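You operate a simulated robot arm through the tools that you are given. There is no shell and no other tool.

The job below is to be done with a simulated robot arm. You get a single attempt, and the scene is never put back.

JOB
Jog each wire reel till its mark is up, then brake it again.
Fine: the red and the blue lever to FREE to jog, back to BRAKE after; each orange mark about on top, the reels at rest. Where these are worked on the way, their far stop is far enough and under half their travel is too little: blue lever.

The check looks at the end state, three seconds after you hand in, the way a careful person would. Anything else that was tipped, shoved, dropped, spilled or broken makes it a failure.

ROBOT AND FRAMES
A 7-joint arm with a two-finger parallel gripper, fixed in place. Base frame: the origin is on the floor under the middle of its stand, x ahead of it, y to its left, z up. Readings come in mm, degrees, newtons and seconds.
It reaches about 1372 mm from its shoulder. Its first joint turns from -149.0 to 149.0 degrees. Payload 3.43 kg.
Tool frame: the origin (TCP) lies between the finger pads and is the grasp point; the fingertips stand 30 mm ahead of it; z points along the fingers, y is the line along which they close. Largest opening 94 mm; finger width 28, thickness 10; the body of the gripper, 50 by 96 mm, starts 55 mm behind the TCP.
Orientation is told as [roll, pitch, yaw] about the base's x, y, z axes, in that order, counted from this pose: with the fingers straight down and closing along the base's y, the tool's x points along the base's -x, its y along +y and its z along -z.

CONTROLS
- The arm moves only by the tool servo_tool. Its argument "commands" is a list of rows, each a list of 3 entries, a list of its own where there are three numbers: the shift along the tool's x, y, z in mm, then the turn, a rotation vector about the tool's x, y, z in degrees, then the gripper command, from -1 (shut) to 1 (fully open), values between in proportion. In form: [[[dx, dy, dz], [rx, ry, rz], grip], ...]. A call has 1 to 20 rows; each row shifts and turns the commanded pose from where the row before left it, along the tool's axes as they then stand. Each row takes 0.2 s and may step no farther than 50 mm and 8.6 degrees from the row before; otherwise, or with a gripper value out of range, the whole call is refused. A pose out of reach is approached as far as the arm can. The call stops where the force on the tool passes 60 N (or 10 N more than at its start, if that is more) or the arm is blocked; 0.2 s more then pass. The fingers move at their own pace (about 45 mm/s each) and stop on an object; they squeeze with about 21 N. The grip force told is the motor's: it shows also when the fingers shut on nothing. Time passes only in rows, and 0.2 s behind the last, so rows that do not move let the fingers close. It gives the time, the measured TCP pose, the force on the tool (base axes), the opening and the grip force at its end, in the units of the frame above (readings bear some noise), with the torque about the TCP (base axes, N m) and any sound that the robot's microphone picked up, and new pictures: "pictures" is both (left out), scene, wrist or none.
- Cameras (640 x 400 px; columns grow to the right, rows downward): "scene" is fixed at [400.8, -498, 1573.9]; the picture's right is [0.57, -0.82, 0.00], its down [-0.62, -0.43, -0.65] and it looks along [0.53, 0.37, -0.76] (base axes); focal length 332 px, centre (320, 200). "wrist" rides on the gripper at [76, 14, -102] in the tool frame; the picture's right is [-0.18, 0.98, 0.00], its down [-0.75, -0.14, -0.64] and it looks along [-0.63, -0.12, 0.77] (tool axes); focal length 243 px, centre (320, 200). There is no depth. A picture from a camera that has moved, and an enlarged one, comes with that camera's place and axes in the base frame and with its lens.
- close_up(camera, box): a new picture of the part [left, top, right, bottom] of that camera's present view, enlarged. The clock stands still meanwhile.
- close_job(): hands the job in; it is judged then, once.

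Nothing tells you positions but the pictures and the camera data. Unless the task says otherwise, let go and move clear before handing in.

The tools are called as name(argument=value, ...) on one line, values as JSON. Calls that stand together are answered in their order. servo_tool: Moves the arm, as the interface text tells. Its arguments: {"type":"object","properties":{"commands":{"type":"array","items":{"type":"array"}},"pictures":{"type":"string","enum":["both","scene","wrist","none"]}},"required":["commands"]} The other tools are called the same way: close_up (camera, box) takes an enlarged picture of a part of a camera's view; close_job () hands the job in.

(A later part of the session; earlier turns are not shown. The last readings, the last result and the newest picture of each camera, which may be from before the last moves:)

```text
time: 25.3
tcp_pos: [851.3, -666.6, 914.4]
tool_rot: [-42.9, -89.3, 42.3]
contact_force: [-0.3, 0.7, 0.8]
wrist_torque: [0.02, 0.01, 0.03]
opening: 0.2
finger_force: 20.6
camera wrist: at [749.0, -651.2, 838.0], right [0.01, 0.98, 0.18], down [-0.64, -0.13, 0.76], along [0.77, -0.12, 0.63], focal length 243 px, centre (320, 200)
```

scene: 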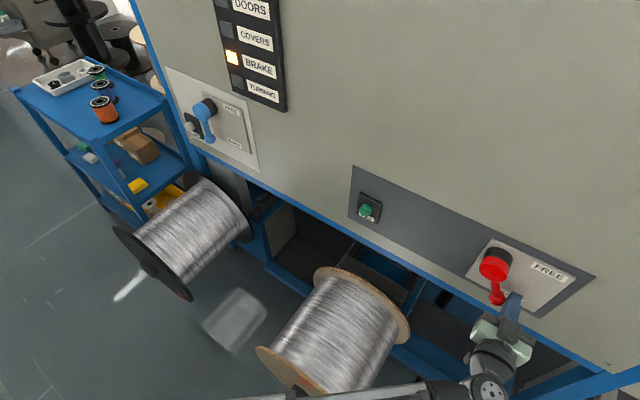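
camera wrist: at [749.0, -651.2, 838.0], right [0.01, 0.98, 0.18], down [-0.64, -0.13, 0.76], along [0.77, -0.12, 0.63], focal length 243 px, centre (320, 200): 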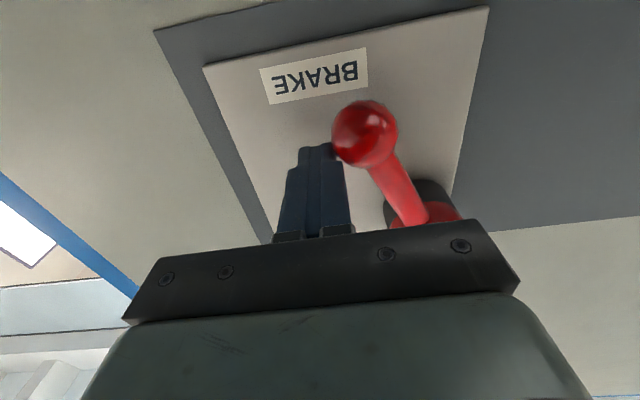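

BRAKE is lit again and the lever is about 25–30° from straight down. I continue to its BRAKE stop.

servo_tool(commands=[[[10.8, 12.3, 0], [0, 0, 0], -1], [[8.4, 14, 0], [0, 0, 0], -1], [[5.9, 15.2, 0], [0, 0, 0], -1], [[1, 5, 0], [0, 0, 0], -1], [[0, 0, 0], [0, 0, 0], -1]], pictures="both")

```text
time: 26.5
tcp_pos: [851.3, -623.2, 888.2]
tool_rot: [-43.0, -89.6, 42.4]
contact_force: [7.3, -30.2, 15.7]
wrist_torque: [0.01, -0.25, -0.47]
opening: 0.2
finger_force: 21.1
camera wrist: at [748.0, -608.0, 812.7], right [0.01, 0.98, 0.18], down [-0.64, -0.13, 0.76], along [0.77, -0.12, 0.63], focal length 243 px, centre (320, 200)
```

scene: 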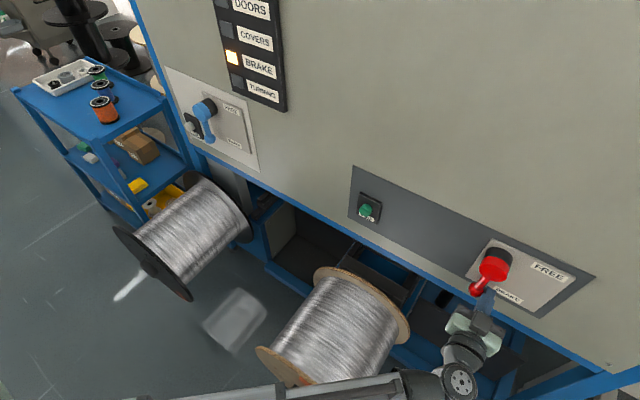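
wrist: 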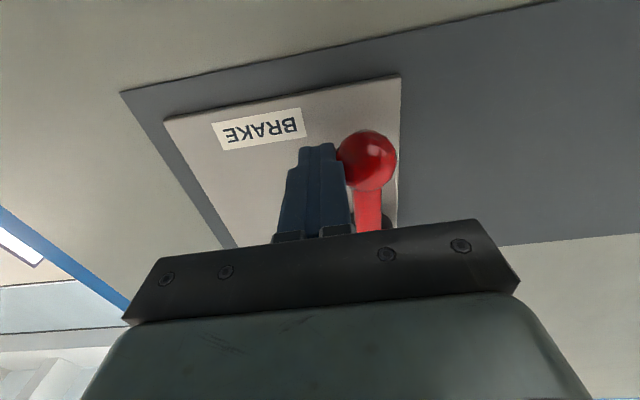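

The red lever is back on its BRAKE stop and BRAKE is lit. I back off sideways, retreat, and travel left toward the blue lever.

servo_tool(commands=[[[0, -14, 0], [0, 0, 0], -1], [[0, 0, -32], [0, 0, 0], -1], [[0, 0, -30], [0, 0, 0], -1], [[-2.5, 47, 0], [0, 0, 0], -1], [[-2.5, 47, 0], [0, 0, 0], -1], [[-2.5, 47, 0], [0, 0, 0], -1], [[-2.5, 47, 0], [0, 0, 0], -1], [[-2.5, 47, 0], [0, 0, 0], -1], [[-2.5, 47, 0], [0, 0, 0], -1], [[0, 0, 0], [0, 0, 0], -1]], pictures="both")

close_up(camera="scene", box=[440, 220, 600, 340])

close_up(camera="scene", box=[230, 340, 410, 400])

```text
time: 28.7
tcp_pos: [791.1, -351.8, 901.2]
tool_rot: [-41.8, -89.5, 41.6]
contact_force: [0.2, 0.2, -0.4]
wrist_torque: [-0.02, 0.0, 0.03]
opening: 0.0
finger_force: 21.5
camera wrist: at [687.5, -337.5, 825.3], right [0.01, 0.98, 0.18], down [-0.64, -0.13, 0.76], along [0.77, -0.12, 0.63], focal length 243 px, centre (320, 200)
```

scene: 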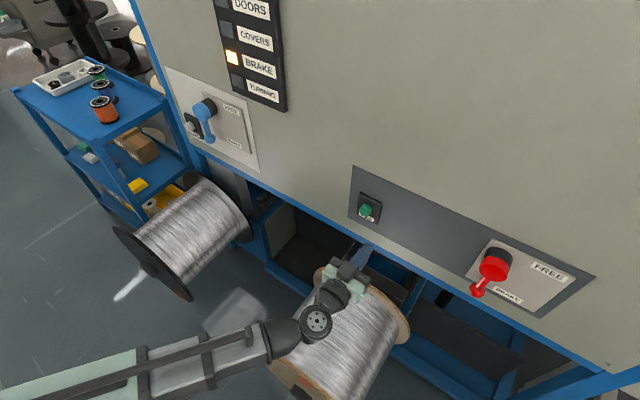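
wrist: 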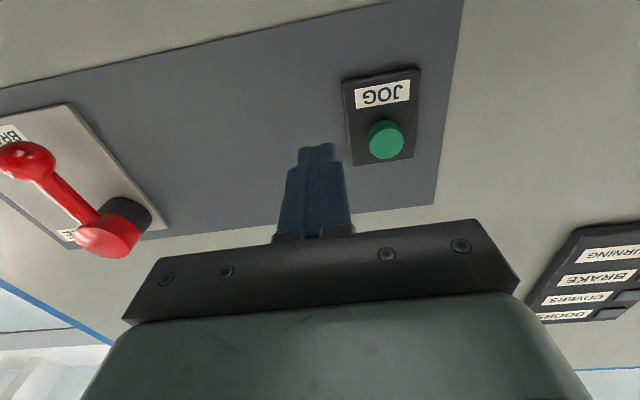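

```text
3.33 times, centred on (520, 280) of scene
camera zoom: at [400.8, -498.0, 1573.9], right [0.57, -0.82, 0.0], down [-0.62, -0.43, -0.65], along [0.53, 0.37, -0.76], focal length 1105 px, centre (-347, -67)
```

zoom: 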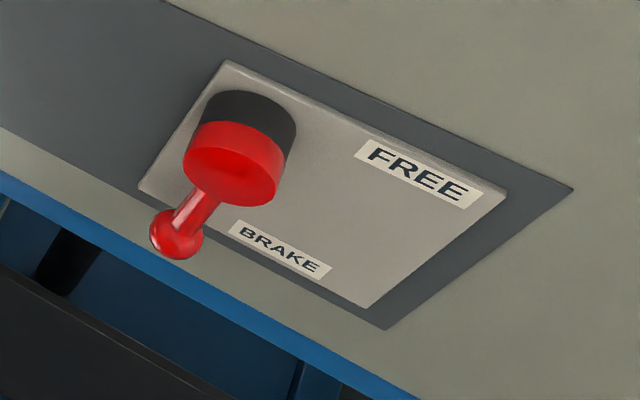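

```text
3.56 times, centred on (320, 370) of scene
camera zoom: at [400.8, -498.0, 1573.9], right [0.57, -0.82, 0.0], down [-0.62, -0.43, -0.65], along [0.53, 0.37, -0.76], focal length 1179 px, centre (320, -404)
```

zoom: 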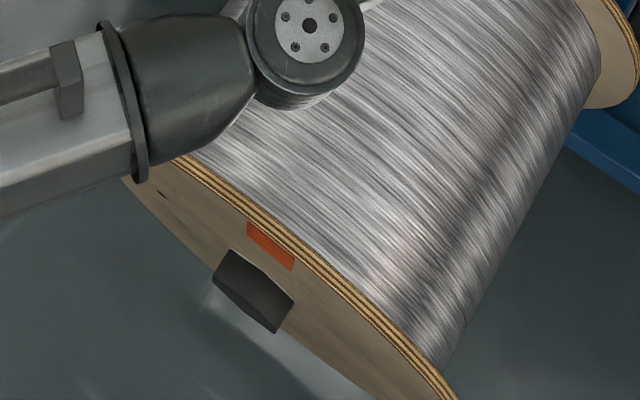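

Red side done: lever at BRAKE, mark up, at rest. Now on toward the blue lever in free space.

servo_tool(commands=[[[-2.5, 45, 0], [0, 0, 0], -1], [[-2.5, 45, 0], [0, 0, 0], -1], [[-2.5, 45, 0], [0, 0, 0], -1], [[-2.5, 45, 0], [0, 0, 0], -1], [[-2.5, 45, 0], [0, 0, 0], -1], [[-2.5, 45, 0], [0, 0, 0], -1], [[-2.5, 45, 0], [0, 0, 0], -1], [[-2.5, 45, 0], [0, 0, 0], -1], [[-2.5, 45, 0], [0, 0, 0], -1], [[-2.5, 45, 0], [0, 0, 0], -1], [[0, 0, 0], [0, 0, 0], -1]], pictures="both")

```text
time: 31.1
tcp_pos: [791.4, 54.7, 897.1]
tool_rot: [-23.4, -80.8, 25.4]
contact_force: [-0.4, -0.7, -0.2]
wrist_torque: [0.04, 0.01, -0.01]
opening: 0.0
finger_force: 20.7
out of reach, approached as far as the arm can: row 8, 9, 10
camera wrist: at [678.2, 60.3, 835.8], right [-0.01, 0.99, 0.12], down [-0.52, -0.11, 0.85], along [0.85, -0.05, 0.52], focal length 243 px, centre (320, 200)
```

scene: 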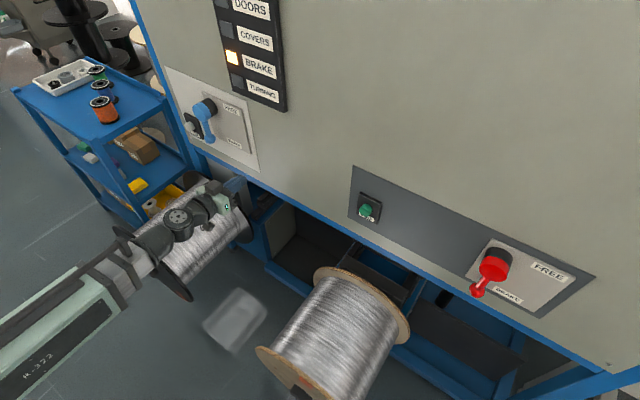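
wrist: 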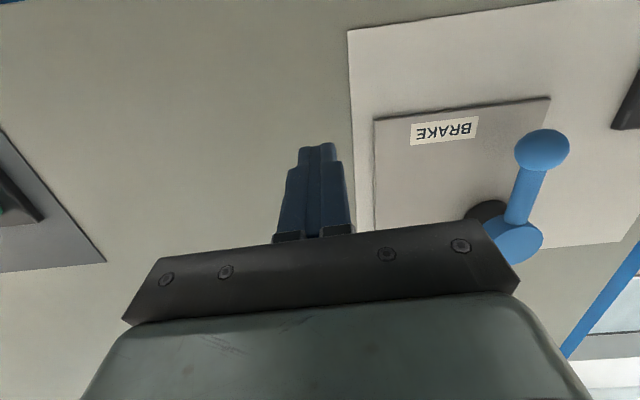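

The arm hit its inner reach limit near y≈50. Blue ball refines to about [862,234,924], hub [863,236,1022]. I'll shift the command slightly forward, still clear of the ball, and check that the pose recovers.

servo_tool(commands=[[[0, 0, 12], [0, 0, 0], -1], [[0, 10, 8], [0, 0, 0], -1], [[0, 0, 0], [0, 0, 0], -1], [[0, 0, 0], [0, 0, 0], -1]], pictures="both")

```text
time: 32.1
tcp_pos: [803.7, 73.3, 898.1]
tool_rot: [-21.3, -81.8, 22.2]
contact_force: [0.3, -0.2, 0.2]
wrist_torque: [-0.02, -0.02, -0.03]
opening: 0.1
finger_force: 20.8
out of reach, approached as far as the arm can: row 1
camera wrist: at [691.4, 83.6, 835.1], right [0.01, 0.99, 0.13], down [-0.53, -0.11, 0.84], along [0.85, -0.08, 0.53], focal length 243 px, centre (320, 200)
```

scene: 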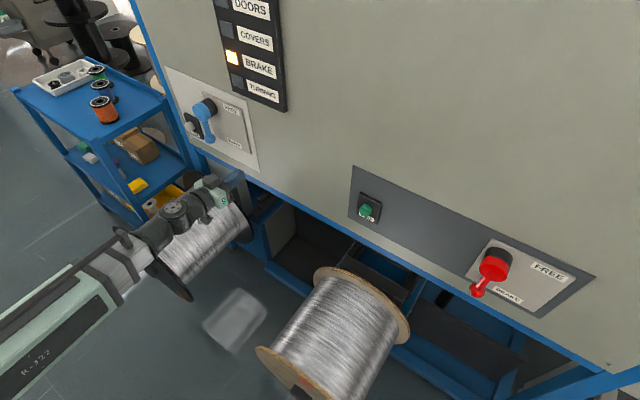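
wrist: 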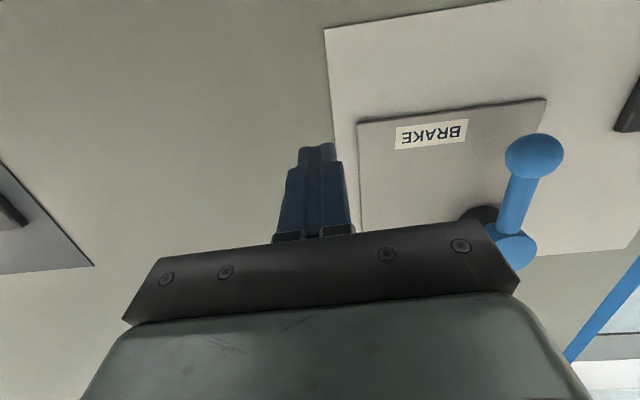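

The tool is tilted ~8° nose-down there but free. I'll slide left past the ball (tips stay at x≈833, in front of and below the ball), then level the tool again.

servo_tool(commands=[[[0, 40, -1], [0, 0, 0], -1], [[0, 42, -1], [0, 0, 0], -1], [[-1, 42, 0], [0, 0, 0], -1], [[-1, 42, 0], [0, 0, 0], -1], [[-1, 42, 0], [0, 0, 0], -1], [[0, 0, 0], [0, 0, 0], -1]], pictures="both")

```text
time: 33.5
tcp_pos: [800.1, 282.5, 890.0]
tool_rot: [-21.4, -81.8, 22.0]
contact_force: [0.2, 0.1, -0.4]
wrist_torque: [0.01, -0.01, 0.03]
opening: 0.0
finger_force: 21.7
camera wrist: at [687.6, 291.5, 827.7], right [0.01, 0.99, 0.13], down [-0.53, -0.11, 0.84], along [0.85, -0.08, 0.53], focal length 243 px, centre (320, 200)
```

scene: 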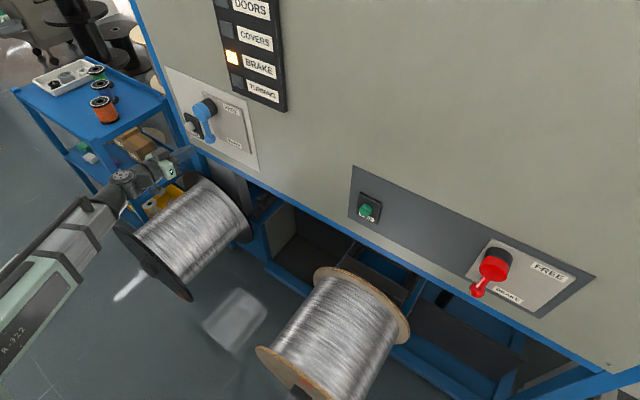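
wrist: 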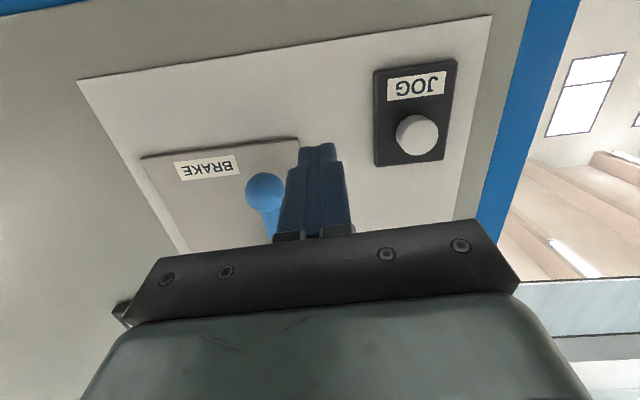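

Now I'm left of the blue ball with the white JOG button in view. I'll level the tool and lift to the ball's height.

servo_tool(commands=[[[0, 0, 0], [0, -7.5, 3], -1], [[-20, 0, 0], [0, 0, 0], -1], [[-17, 0, 0], [0, 0, 0], -1], [[0, 0, 0], [0, 0, 0], -1]], pictures="both")

close_up(camera="wrist", box=[160, 0, 480, 200])

close_up(camera="scene", box=[170, 80, 270, 160])

```text
time: 34.5
tcp_pos: [799.5, 282.5, 928.5]
tool_rot: [-2.5, -89.9, 3.2]
contact_force: [-0.3, -0.3, 0.0]
wrist_torque: [0.0, 0.02, 0.02]
opening: 0.0
finger_force: 20.9
camera wrist: at [697.0, 295.6, 851.7], right [-0.01, 0.98, 0.18], down [-0.64, -0.15, 0.76], along [0.77, -0.11, 0.63], focal length 243 px, centre (320, 200)
```

scene: 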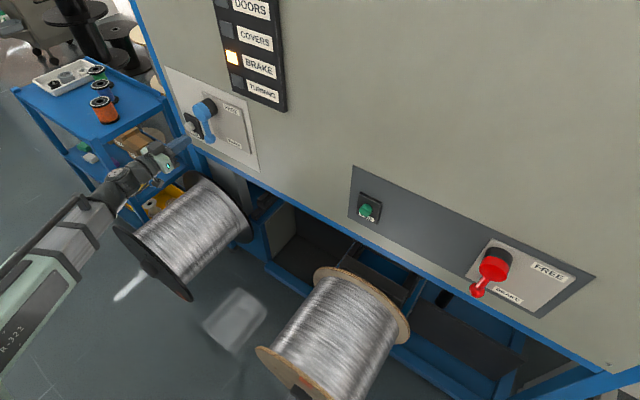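
wrist: 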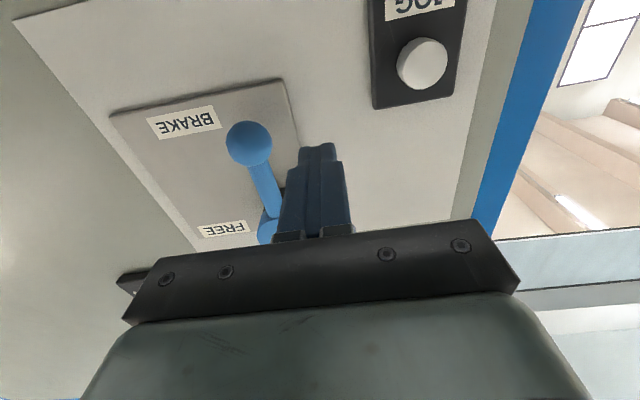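

```text
2.00 times, centred on (320, 100) of wrist
camera zoom: at [697.0, 295.6, 851.7], right [-0.01, 0.98, 0.18], down [-0.64, -0.15, 0.76], along [0.77, -0.11, 0.63], focal length 485 px, centre (320, 400)
```

zoom: 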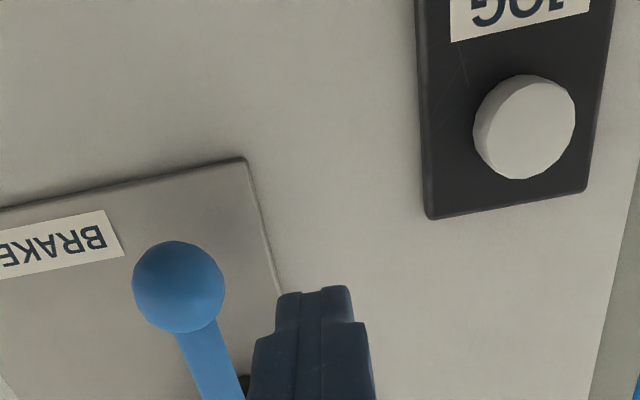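

```text
5.00 times, centred on (220, 120) of scene
camera zoom: at [400.8, -498.0, 1573.9], right [0.57, -0.82, 0.0], down [-0.62, -0.43, -0.65], along [0.53, 0.37, -0.76], focal length 1658 px, centre (820, 600)
```

zoom: 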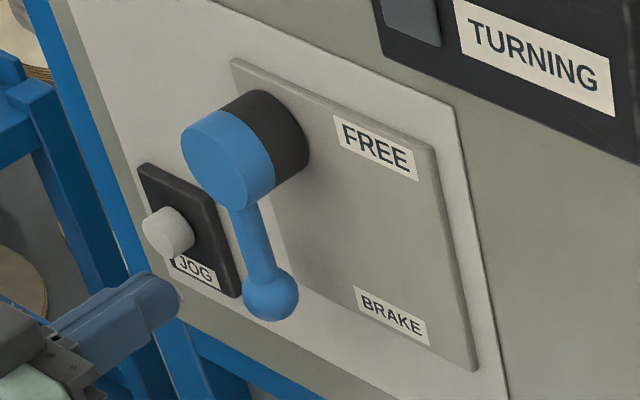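

Blue ball is at about [863,232,924]; the white JOG button front at about [884,364,898]. I move the tips in left of the ball and push the blue lever along its arc toward FREE.

servo_tool(commands=[[[0, 0, 27], [0, 0, 0], -1], [[0, 0, 25], [0, 0, 0], -1], [[0, -10, 0], [0, 0, 0], -1], [[0, -11.5, 0], [0, 0, 0], -1], [[2.9, -16.4, 0], [0, 0, 0], -1], [[0.2, -16.6, 0], [0, 0, 0], -1], [[-2.9, -16.3, 0], [0, 0, 0], -1], [[-5.6, -15.6, 0], [0, 0, 0], -1], [[0, 0, 0], [0, 0, 0], -1]], pictures="both")

```text
time: 36.5
tcp_pos: [852.2, 196.5, 932.8]
tool_rot: [0.1, -89.9, 0.6]
contact_force: [-2.3, 1.0, 0.5]
wrist_torque: [0.02, -0.04, 0.03]
opening: 0.1
finger_force: 20.8
camera wrist: at [749.3, 209.3, 856.4], right [-0.01, 0.98, 0.18], down [-0.64, -0.15, 0.76], along [0.77, -0.11, 0.63], focal length 243 px, centre (320, 200)
```

scene: 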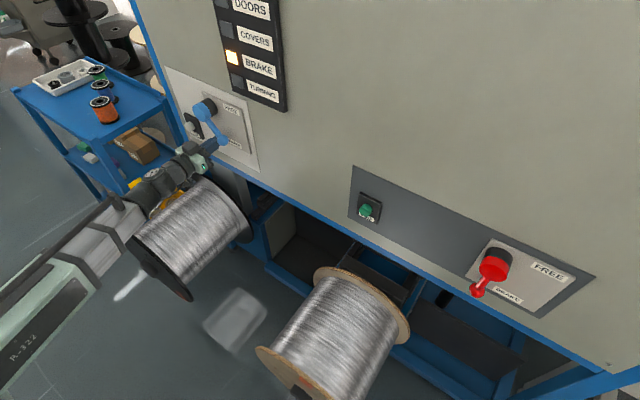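
wrist: 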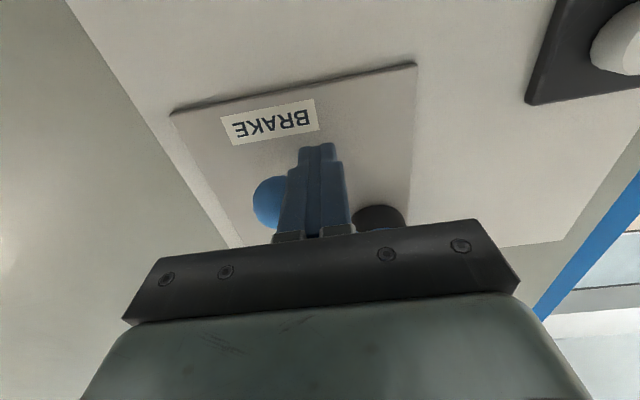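

The blue lever follows, about half way. I'll carry on along the arc to its FREE stop.

servo_tool(commands=[[[-8.3, -14.5, 0], [0, 0, 0], -1], [[-10.6, -12.8, 0], [0, 0, 0], -1], [[-12.7, -10.7, 0], [0, 0, 0], -1], [[-13, -8, 0], [0, 0, 0], -1], [[0, 0, 0], [0, 0, 0], -1]], pictures="both")

close_up(camera="scene", box=[150, 0, 310, 160])

```text
time: 37.7
tcp_pos: [852.2, 150.3, 975.9]
tool_rot: [9.3, -89.6, -8.5]
contact_force: [-6.6, 5.5, -25.7]
wrist_torque: [0.18, 0.1, -0.01]
opening: 0.0
finger_force: 20.9
camera wrist: at [749.9, 163.8, 900.0], right [-0.01, 0.98, 0.18], down [-0.64, -0.15, 0.76], along [0.77, -0.11, 0.63], focal length 243 px, centre (320, 200)
```

scene: 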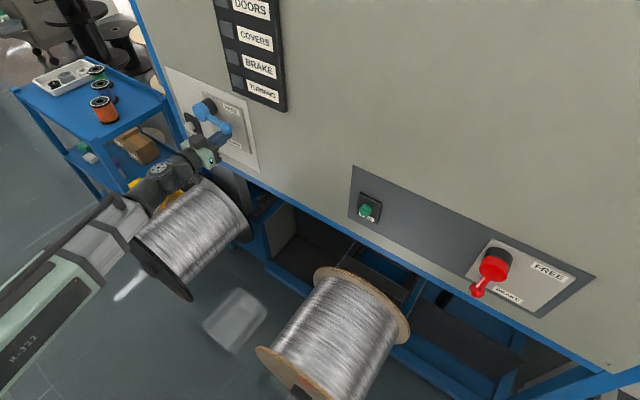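
wrist: 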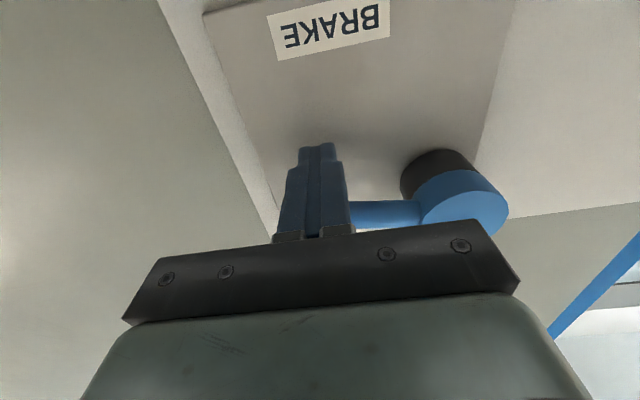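

```text
2.50 times, centred on (230, 80) of scene
camera zoom: at [400.8, -498.0, 1573.9], right [0.57, -0.82, 0.0], down [-0.62, -0.43, -0.65], along [0.53, 0.37, -0.76], focal length 829 px, centre (545, 500)
```

zoom: 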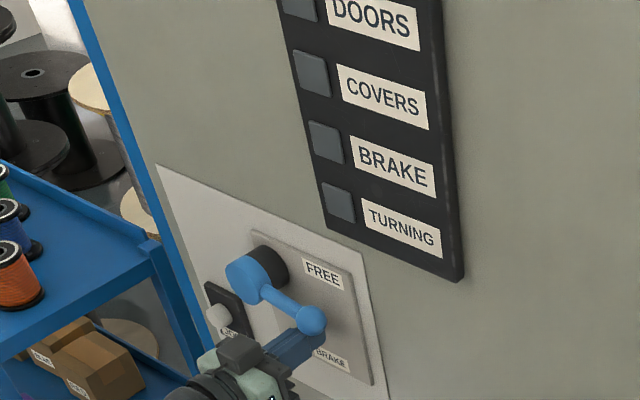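

BRAKE is dark again and the force shows the blue lever on its FREE stop. I drop off the lever, back out a bit and go to the white JOG button.

servo_tool(commands=[[[20, 2, 0], [0, 0, 0], -1], [[25, 0, 0], [0, 0, 0], -1], [[0, 0, -15], [0, 0, 0], -1], [[6.6, 42.4, 0], [0, 0, 0], -1], [[6.6, 42.4, 0], [0, 0, 0], -1], [[6.6, 42.4, 0], [0, 0, 0], -1], [[6.6, 42.4, 0], [0, 0, 0], -1], [[6.6, 42.4, 0], [0, 0, 0], -1], [[0, 0, 0], [0, 0, 0], -1]], pictures="both")

close_up(camera="scene", box=[150, 60, 270, 160])

close_up(camera="scene", box=[90, 200, 250, 310])

```text
time: 39.7
tcp_pos: [834.2, 366.2, 900.3]
tool_rot: [-3.9, -89.9, 4.6]
contact_force: [-0.5, 0.1, 0.0]
wrist_torque: [0.02, -0.04, 0.0]
opening: 0.0
finger_force: 20.6
camera wrist: at [730.8, 379.0, 824.8], right [-0.01, 0.98, 0.18], down [-0.64, -0.15, 0.76], along [0.77, -0.11, 0.63], focal length 243 px, centre (320, 200)
```

scene: 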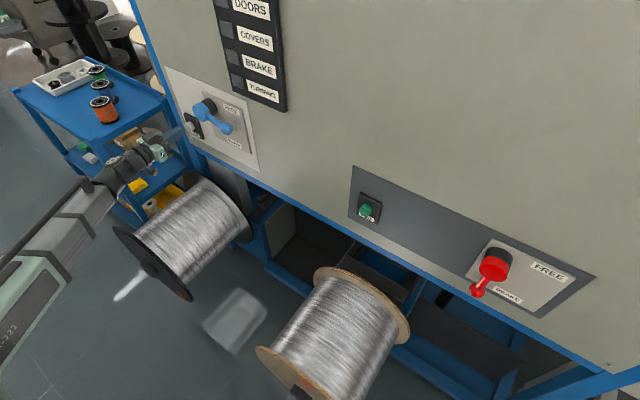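
wrist: 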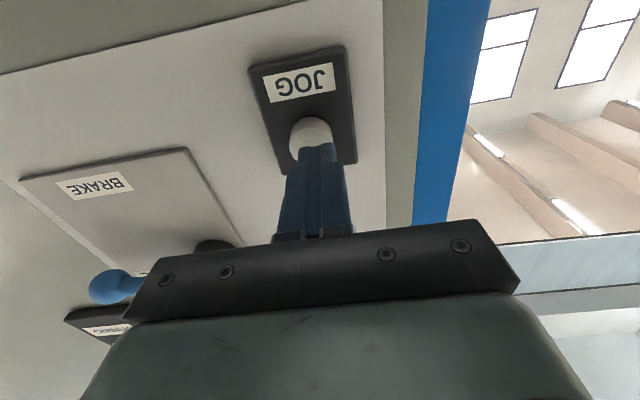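

```text
4.00 times, centred on (210, 110) of scene
camera zoom: at [400.8, -498.0, 1573.9], right [0.57, -0.82, 0.0], down [-0.62, -0.43, -0.65], along [0.53, 0.37, -0.76], focal length 1326 px, centre (760, 560)
```

zoom: 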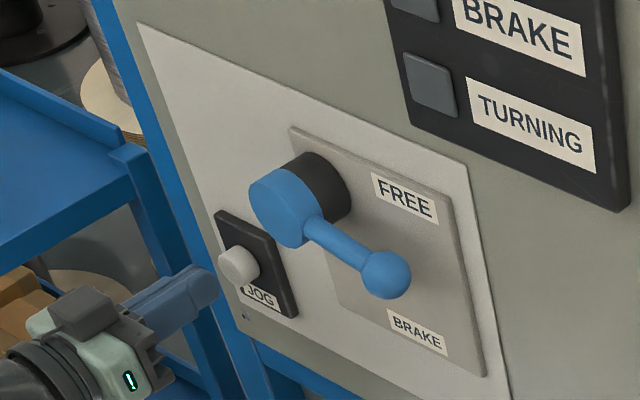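

```text
3.64 times, centred on (170, 255) of scene
camera zoom: at [400.8, -498.0, 1573.9], right [0.57, -0.82, 0.0], down [-0.62, -0.43, -0.65], along [0.53, 0.37, -0.76], focal length 1206 px, centre (866, 0)
```

zoom: 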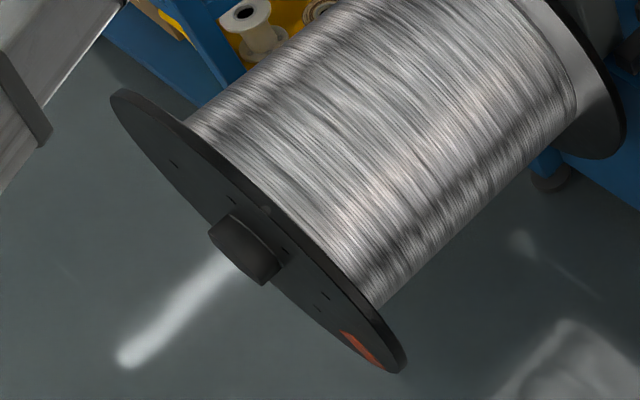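

Lever stays at FREE. The fingers line up with the white button (about y=362, z=896); I'll centre and creep in.

servo_tool(commands=[[[3, -3, 10], [0, 0, 0], -1], [[0, 0, 4], [0, 0, 0], -1]], pictures="wrist")

close_up(camera="scene", box=[90, 200, 250, 310])

```text
time: 40.3
tcp_pos: [849.4, 362.2, 896.3]
tool_rot: [3.6, -89.9, -2.9]
contact_force: [-1.3, -0.7, 0.4]
wrist_torque: [-0.02, 0.01, -0.03]
opening: 0.1
finger_force: 20.8
camera wrist: at [745.8, 375.1, 820.7], right [-0.01, 0.98, 0.18], down [-0.64, -0.15, 0.76], along [0.77, -0.11, 0.63], focal length 243 px, centre (320, 200)
```

wrist: 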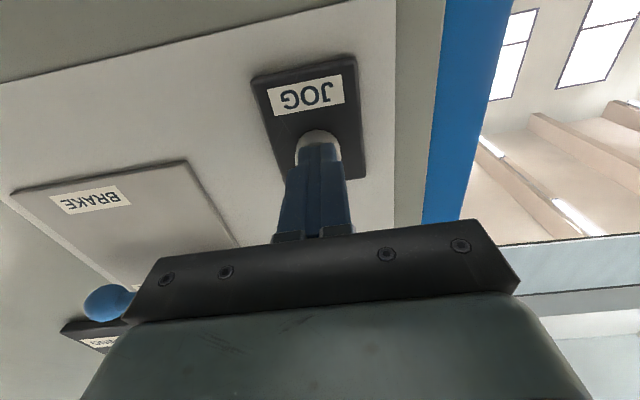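

```text
3.64 times, centred on (170, 255) of scene
camera zoom: at [400.8, -498.0, 1573.9], right [0.57, -0.82, 0.0], down [-0.62, -0.43, -0.65], along [0.53, 0.37, -0.76], focal length 1206 px, centre (866, 0)
```

zoom: 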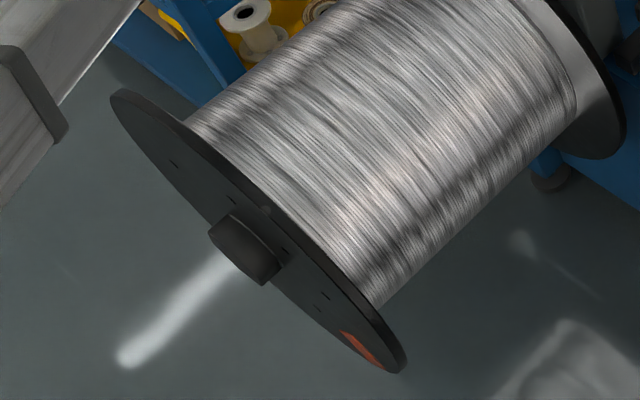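

Not pressed yet. I expect the mark at top to appear near (199,163) in this enlarged view. Creeping in further.

servo_tool(commands=[[[0, 0, 3], [0, 0, 0], -1]], pictures="none")

close_up(camera="scene", box=[90, 200, 250, 310])

```text
time: 40.7
tcp_pos: [852.0, 361.2, 896.0]
tool_rot: [0.2, -89.9, 0.6]
contact_force: [-2.1, 0.1, 0.3]
wrist_torque: [0.03, -0.07, 0.01]
opening: 0.0
finger_force: 21.1
heard: click
```

```text
3.64 times, centred on (170, 255) of scene
camera zoom: at [400.8, -498.0, 1573.9], right [0.57, -0.82, 0.0], down [-0.62, -0.43, -0.65], along [0.53, 0.37, -0.76], focal length 1206 px, centre (866, 0)
```

zoom: 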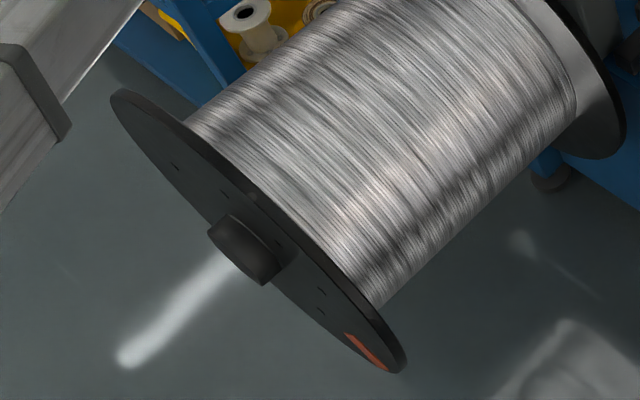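

Click — the left reel has started to turn. I hold the button and track.

servo_tool(commands=[[[0, 0, 0.5], [0, 0, 0], -1], [[0, 0, 0], [0, 0, 0], -1], [[0, 0, 0], [0, 0, 0], -1], [[0, 0, 0], [0, 0, 0], -1]], pictures="none")

close_up(camera="scene", box=[90, 200, 250, 310])

```text
time: 41.7
tcp_pos: [853.8, 362.0, 896.4]
tool_rot: [2.3, -90.0, -1.5]
contact_force: [-1.2, -0.1, 1.7]
wrist_torque: [-0.01, -0.07, 0.0]
opening: 0.1
finger_force: 21.2
```

```text
3.64 times, centred on (170, 255) of scene
camera zoom: at [400.8, -498.0, 1573.9], right [0.57, -0.82, 0.0], down [-0.62, -0.43, -0.65], along [0.53, 0.37, -0.76], focal length 1206 px, centre (866, 0)
```

zoom: 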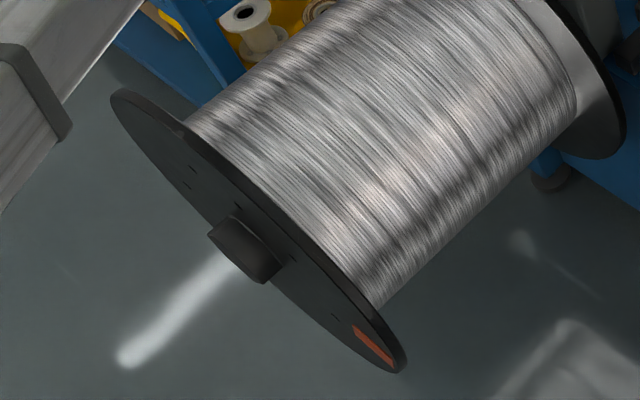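

The mark climbs on the right, same sense, ~25°/s. About 119° to go; hold ~2.2 s then re-measure.

servo_tool(commands=[[[0, 0, 0], [0, 0, 0], -1], [[0, 0, 0], [0, 0, 0], -1], [[0, 0, 0], [0, 0, 0], -1], [[0, 0, 0], [0, 0, 0], -1], [[0, 0, 0], [0, 0, 0], -1], [[0, 0, 0], [0, 0, 0], -1], [[0, 0, 0], [0, 0, 0], -1], [[0, 0, 0], [0, 0, 0], -1], [[0, 0, 0], [0, 0, 0], -1], [[0, 0, 0], [0, 0, 0], -1]], pictures="none")

close_up(camera="scene", box=[90, 200, 250, 310])

```text
time: 43.9
tcp_pos: [853.8, 361.4, 897.2]
tool_rot: [1.0, -89.8, -0.2]
contact_force: [-2.6, -0.1, -0.5]
wrist_torque: [-0.02, 0.0, -0.02]
opening: 0.0
finger_force: 20.8
```

```text
3.64 times, centred on (170, 255) of scene
camera zoom: at [400.8, -498.0, 1573.9], right [0.57, -0.82, 0.0], down [-0.62, -0.43, -0.65], along [0.53, 0.37, -0.76], focal length 1206 px, centre (866, 0)
```

zoom: 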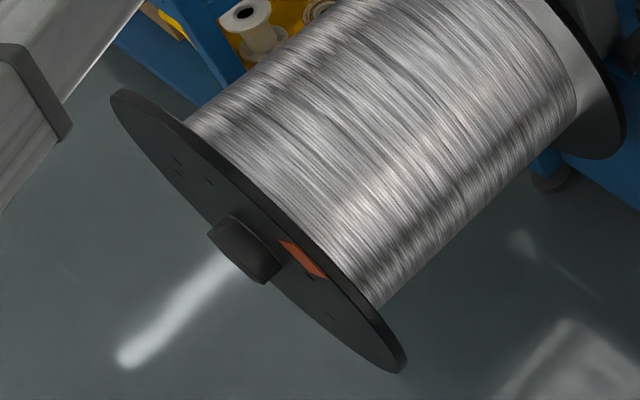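

The mark is at about 36° above level. I hold 1.0 s more and measure again.

servo_tool(commands=[[[0, 0, 0], [0, 0, 0], -1], [[0, 0, 0], [0, 0, 0], -1], [[0, 0, 0], [0, 0, 0], -1], [[0, 0, 0], [0, 0, 0], -1]], pictures="none")

close_up(camera="scene", box=[90, 200, 250, 310])

```text
time: 44.9
tcp_pos: [853.2, 362.4, 895.8]
tool_rot: [0.9, -89.9, -0.2]
contact_force: [-2.3, -0.7, -0.7]
wrist_torque: [-0.04, -0.01, -0.01]
opening: 0.0
finger_force: 20.7
```

```text
3.64 times, centred on (170, 255) of scene
camera zoom: at [400.8, -498.0, 1573.9], right [0.57, -0.82, 0.0], down [-0.62, -0.43, -0.65], along [0.53, 0.37, -0.76], focal length 1206 px, centre (866, 0)
```

zoom: 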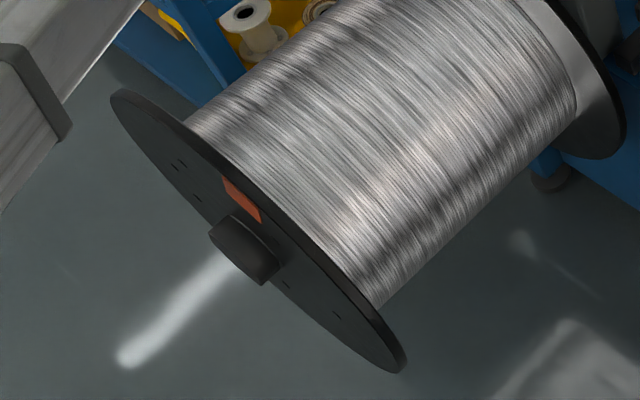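

The mark is about 23° short of top. Two more hold rows and a gentle release should bring it up.

servo_tool(commands=[[[0, 0, 0], [0, 0, 0], -1], [[0, 0, 0], [0, 0, 0], -1], [[0, 0, -3], [0, 0, 0], -1], [[0, 0, -8], [0, 0, 0], -1], [[0, 0, 0], [0, 0, 0], -1], [[0, 0, 0], [0, 0, 0], -1]], pictures="none")

close_up(camera="scene", box=[90, 200, 250, 310])

close_up(camera="scene", box=[110, 210, 180, 260])

close_up(camera="scene", box=[200, 0, 300, 110])

```text
time: 46.3
tcp_pos: [842.4, 362.3, 896.0]
tool_rot: [1.9, -89.9, -1.3]
contact_force: [0.6, 0.1, 0.1]
wrist_torque: [0.01, 0.02, 0.0]
opening: 0.0
finger_force: 21.5
```

```text
3.64 times, centred on (170, 255) of scene
camera zoom: at [400.8, -498.0, 1573.9], right [0.57, -0.82, 0.0], down [-0.62, -0.43, -0.65], along [0.53, 0.37, -0.76], focal length 1206 px, centre (866, 0)
```

zoom: 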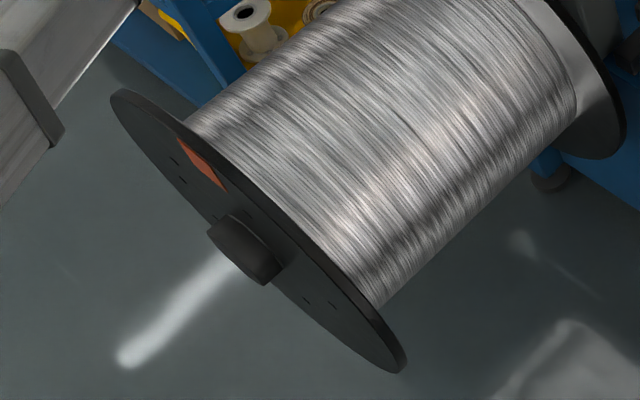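

```text
8.00 times, centred on (145, 235) of scene
camera zoom: at [400.8, -498.0, 1573.9], right [0.57, -0.82, 0.0], down [-0.62, -0.43, -0.65], along [0.53, 0.37, -0.76], focal length 2652 px, centre (1720, -80)
```

zoom: 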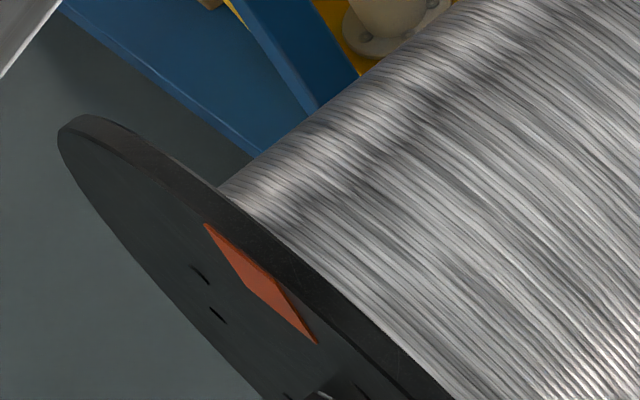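

```text
3.64 times, centred on (250, 55) of scene
camera zoom: at [400.8, -498.0, 1573.9], right [0.57, -0.82, 0.0], down [-0.62, -0.43, -0.65], along [0.53, 0.37, -0.76], focal length 1206 px, centre (574, 727)
```

zoom: 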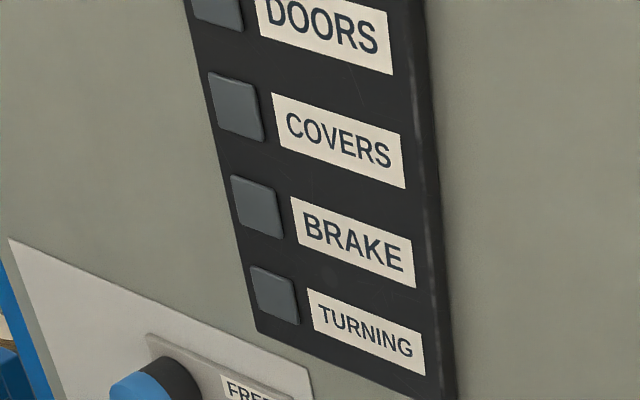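

Both lamps are dark and the left reel's mark appears within a few degrees of top. One closer look at it for certainty.

close_up(camera="scene", box=[125, 230, 165, 255])

close_up(camera="scene", box=[230, 340, 410, 400])

```text
16.00 times, centred on (145, 242) of scene
camera zoom: at [400.8, -498.0, 1573.9], right [0.57, -0.82, 0.0], down [-0.62, -0.43, -0.65], along [0.53, 0.37, -0.76], focal length 5305 px, centre (3120, -480)
```

zoom: 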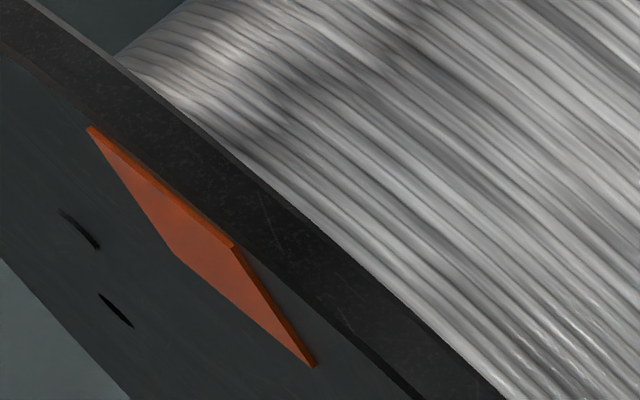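

```text
3.56 times, centred on (320, 370) of scene
camera zoom: at [400.8, -498.0, 1573.9], right [0.57, -0.82, 0.0], down [-0.62, -0.43, -0.65], along [0.53, 0.37, -0.76], focal length 1179 px, centre (320, -404)
```

zoom: 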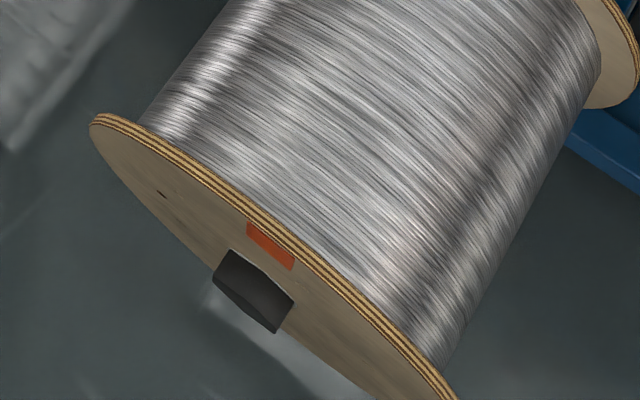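

My geometric fit of the mark's track says the left mark is still roughly 8° short of top, so a very brief extra tap on the white button is worthwhile.

servo_tool(commands=[[[0, 0, 6.5], [0, 0, 0], -1], [[0, 0, 4.5], [0, 0, 0], -1], [[0, 0, -9], [0, 0, 0], -1], [[0, 0, -3], [0, 0, 0], -1], [[0, 0, 0], [0, 0, 0], -1], [[0, 0, 0], [0, 0, 0], -1]], pictures="none")

close_up(camera="scene", box=[90, 200, 250, 310])

close_up(camera="scene", box=[110, 210, 180, 260])

```text
time: 47.7
tcp_pos: [841.1, 361.4, 896.6]
tool_rot: [0.9, -89.8, -0.1]
contact_force: [-0.7, 1.0, 0.2]
wrist_torque: [-0.03, 0.02, 0.0]
opening: 0.0
finger_force: 21.2
heard: click
```

```text
3.64 times, centred on (170, 255) of scene
camera zoom: at [400.8, -498.0, 1573.9], right [0.57, -0.82, 0.0], down [-0.62, -0.43, -0.65], along [0.53, 0.37, -0.76], focal length 1206 px, centre (866, 0)
```

zoom: 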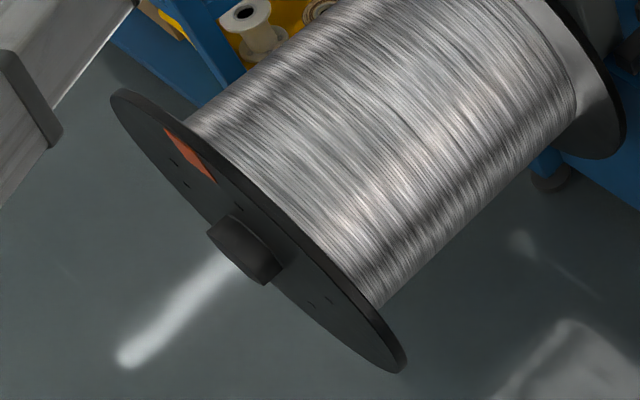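

```text
8.00 times, centred on (145, 235) of scene
camera zoom: at [400.8, -498.0, 1573.9], right [0.57, -0.82, 0.0], down [-0.62, -0.43, -0.65], along [0.53, 0.37, -0.76], focal length 2652 px, centre (1720, -80)
```

zoom: 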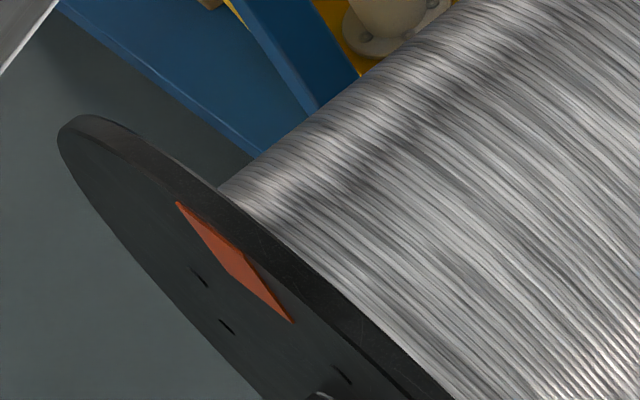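

The left mark is now essentially at the top. Next I raise the fingers over the blue hub and come to just above the lever at FREE to bring it back to BRAKE.

servo_tool(commands=[[[-47, 0, 0], [0, 0, 0], -1], [[-47, 0, 0], [0, 0, 0], -1], [[-47, -14, 0], [0, 0, 0], -1], [[-47, -14, 0], [0, 0, 0], -1], [[0, -48, 0], [0, 0, 0], -1], [[0, -48, 0], [0, 0, 0], -1], [[0, -48, 0], [0, 0, 0], -1], [[0, -48, 0], [0, 0, 0], -1], [[0, 0, 0], [0, 0, 0], -1]], pictures="both")

close_up(camera="scene", box=[150, 60, 270, 160])

close_up(camera="scene", box=[280, 370, 320, 395])

```text
time: 49.7
tcp_pos: [847.5, 140.1, 1085.5]
tool_rot: [6.4, -89.9, -5.6]
contact_force: [-0.3, -1.0, 0.1]
wrist_torque: [0.02, -0.01, -0.02]
opening: 0.2
finger_force: 20.6
camera wrist: at [744.1, 154.3, 1008.9], right [-0.01, 0.98, 0.18], down [-0.64, -0.15, 0.76], along [0.77, -0.11, 0.63], focal length 243 px, centre (320, 200)
```

scene: 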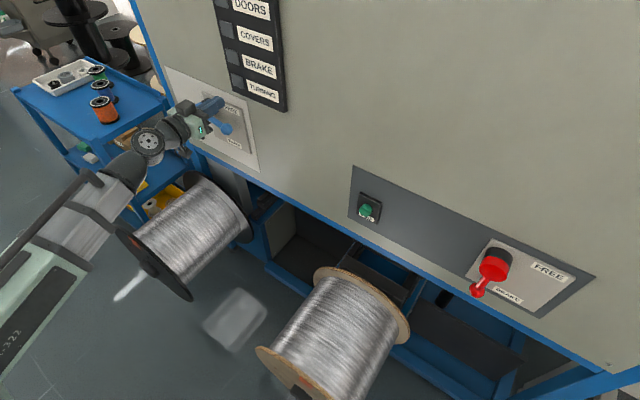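
wrist: 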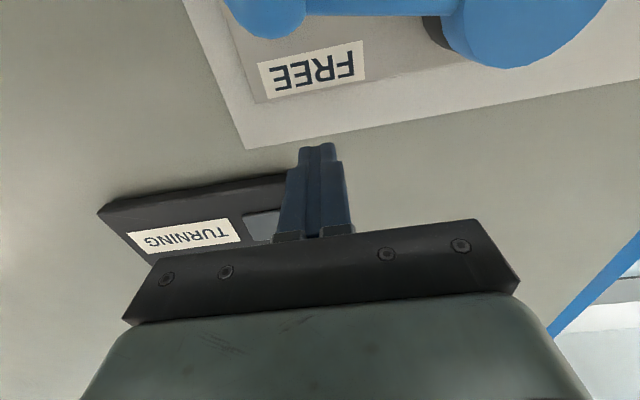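

```text
4.00 times, centred on (210, 110) of scene
camera zoom: at [400.8, -498.0, 1573.9], right [0.57, -0.82, 0.0], down [-0.62, -0.43, -0.65], along [0.53, 0.37, -0.76], focal length 1326 px, centre (760, 560)
```

zoom: 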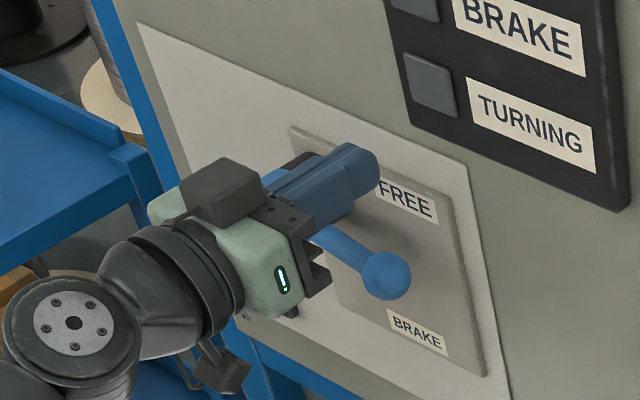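

```text
16.00 times, centred on (300, 382) of scene
camera zoom: at [400.8, -498.0, 1573.9], right [0.57, -0.82, 0.0], down [-0.62, -0.43, -0.65], along [0.53, 0.37, -0.76], focal length 5305 px, centre (640, -2720)
```

zoom: 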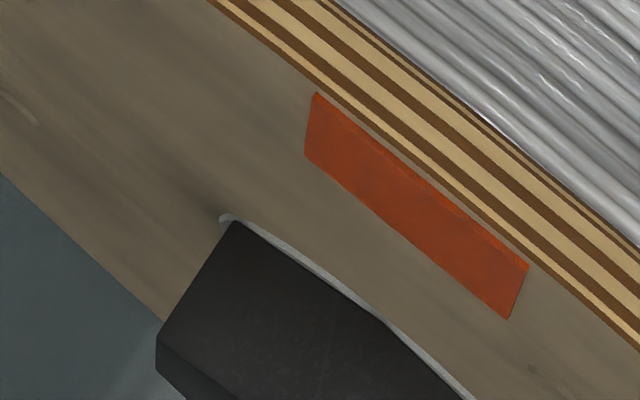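

Fingers are just above the blue lever's ball. I sweep it back down along its arc, part-way first.

servo_tool(commands=[[[28, 0.4, 4], [0, 0, 0], -1], [[28, 0.4, 0], [0, 0, 0], -1], [[16.7, -0.3, 0], [0, 0, 0], -1], [[16.4, 2.7, 0], [0, 0, 0], -1], [[15.7, 5.5, 0], [0, 0, 0], -1], [[14.6, 8.2, 0], [0, 0, 0], -1], [[12.9, 10.5, 0], [0, 0, 0], -1], [[0, 0, 0], [0, 0, 0], -1]], pictures="both")

```text
time: 51.5
tcp_pos: [848.8, 169.5, 952.4]
tool_rot: [4.7, -89.9, -4.0]
contact_force: [0.5, -1.1, 0.1]
wrist_torque: [0.01, -0.01, -0.03]
opening: 0.0
finger_force: 21.3
camera wrist: at [745.9, 182.5, 875.6], right [-0.01, 0.98, 0.18], down [-0.64, -0.15, 0.76], along [0.77, -0.11, 0.63], focal length 243 px, centre (320, 200)
```

scene: 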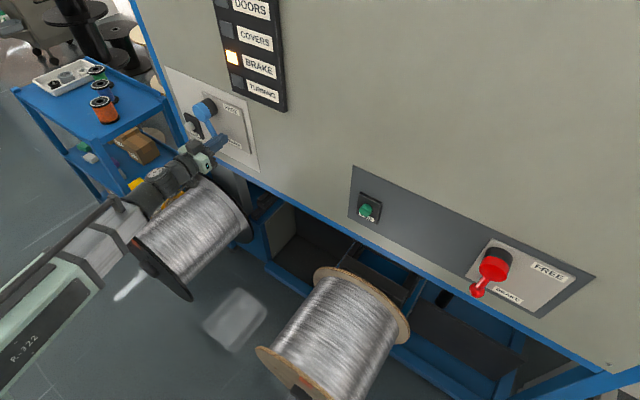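
wrist: 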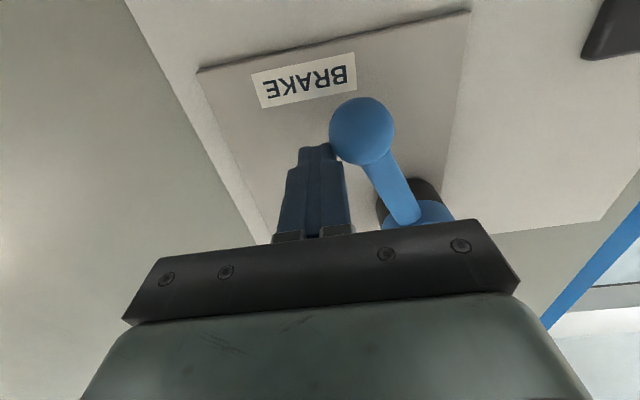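

The lever is swinging down and BRAKE is lit again. I finish the arc to the BRAKE stop.

servo_tool(commands=[[[10.9, 12.6, 0], [0, 0, 0], -1], [[8.5, 14.3, 0], [0, 0, 0], -1], [[5.9, 15.6, 0], [0, 0, 0], -1], [[1, 4, 0], [0, 0, 0], -1], [[0, 0, 0], [0, 0, 0], -1]], pictures="both")

```text
time: 52.7
tcp_pos: [847.1, 208.7, 927.2]
tool_rot: [154.9, -89.9, -155.3]
contact_force: [7.9, -52.0, 16.4]
wrist_torque: [0.01, -0.3, -0.91]
opening: 0.0
finger_force: 21.2
camera wrist: at [745.1, 223.6, 850.8], right [0.01, 0.98, 0.19], down [-0.65, -0.14, 0.75], along [0.76, -0.12, 0.63], focal length 243 px, centre (320, 200)
```

scene: 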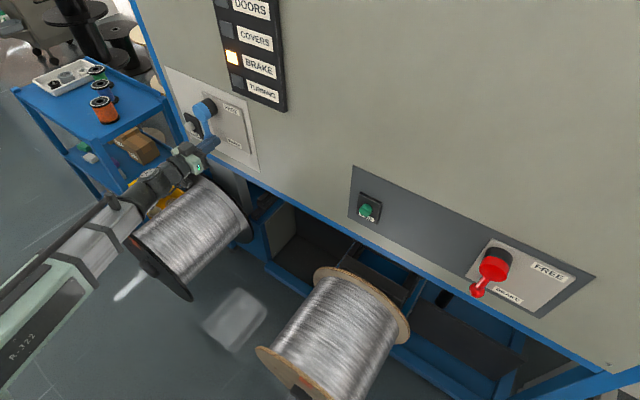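
wrist: 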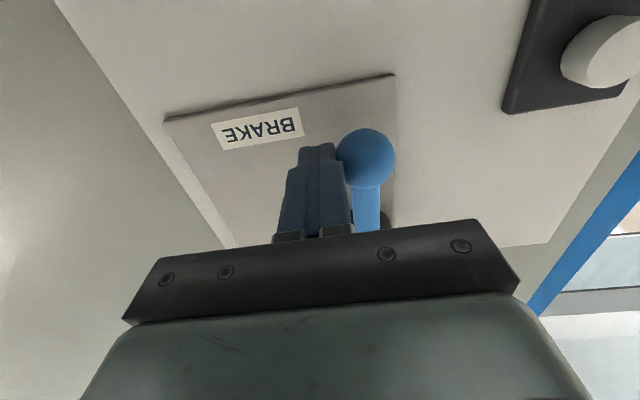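

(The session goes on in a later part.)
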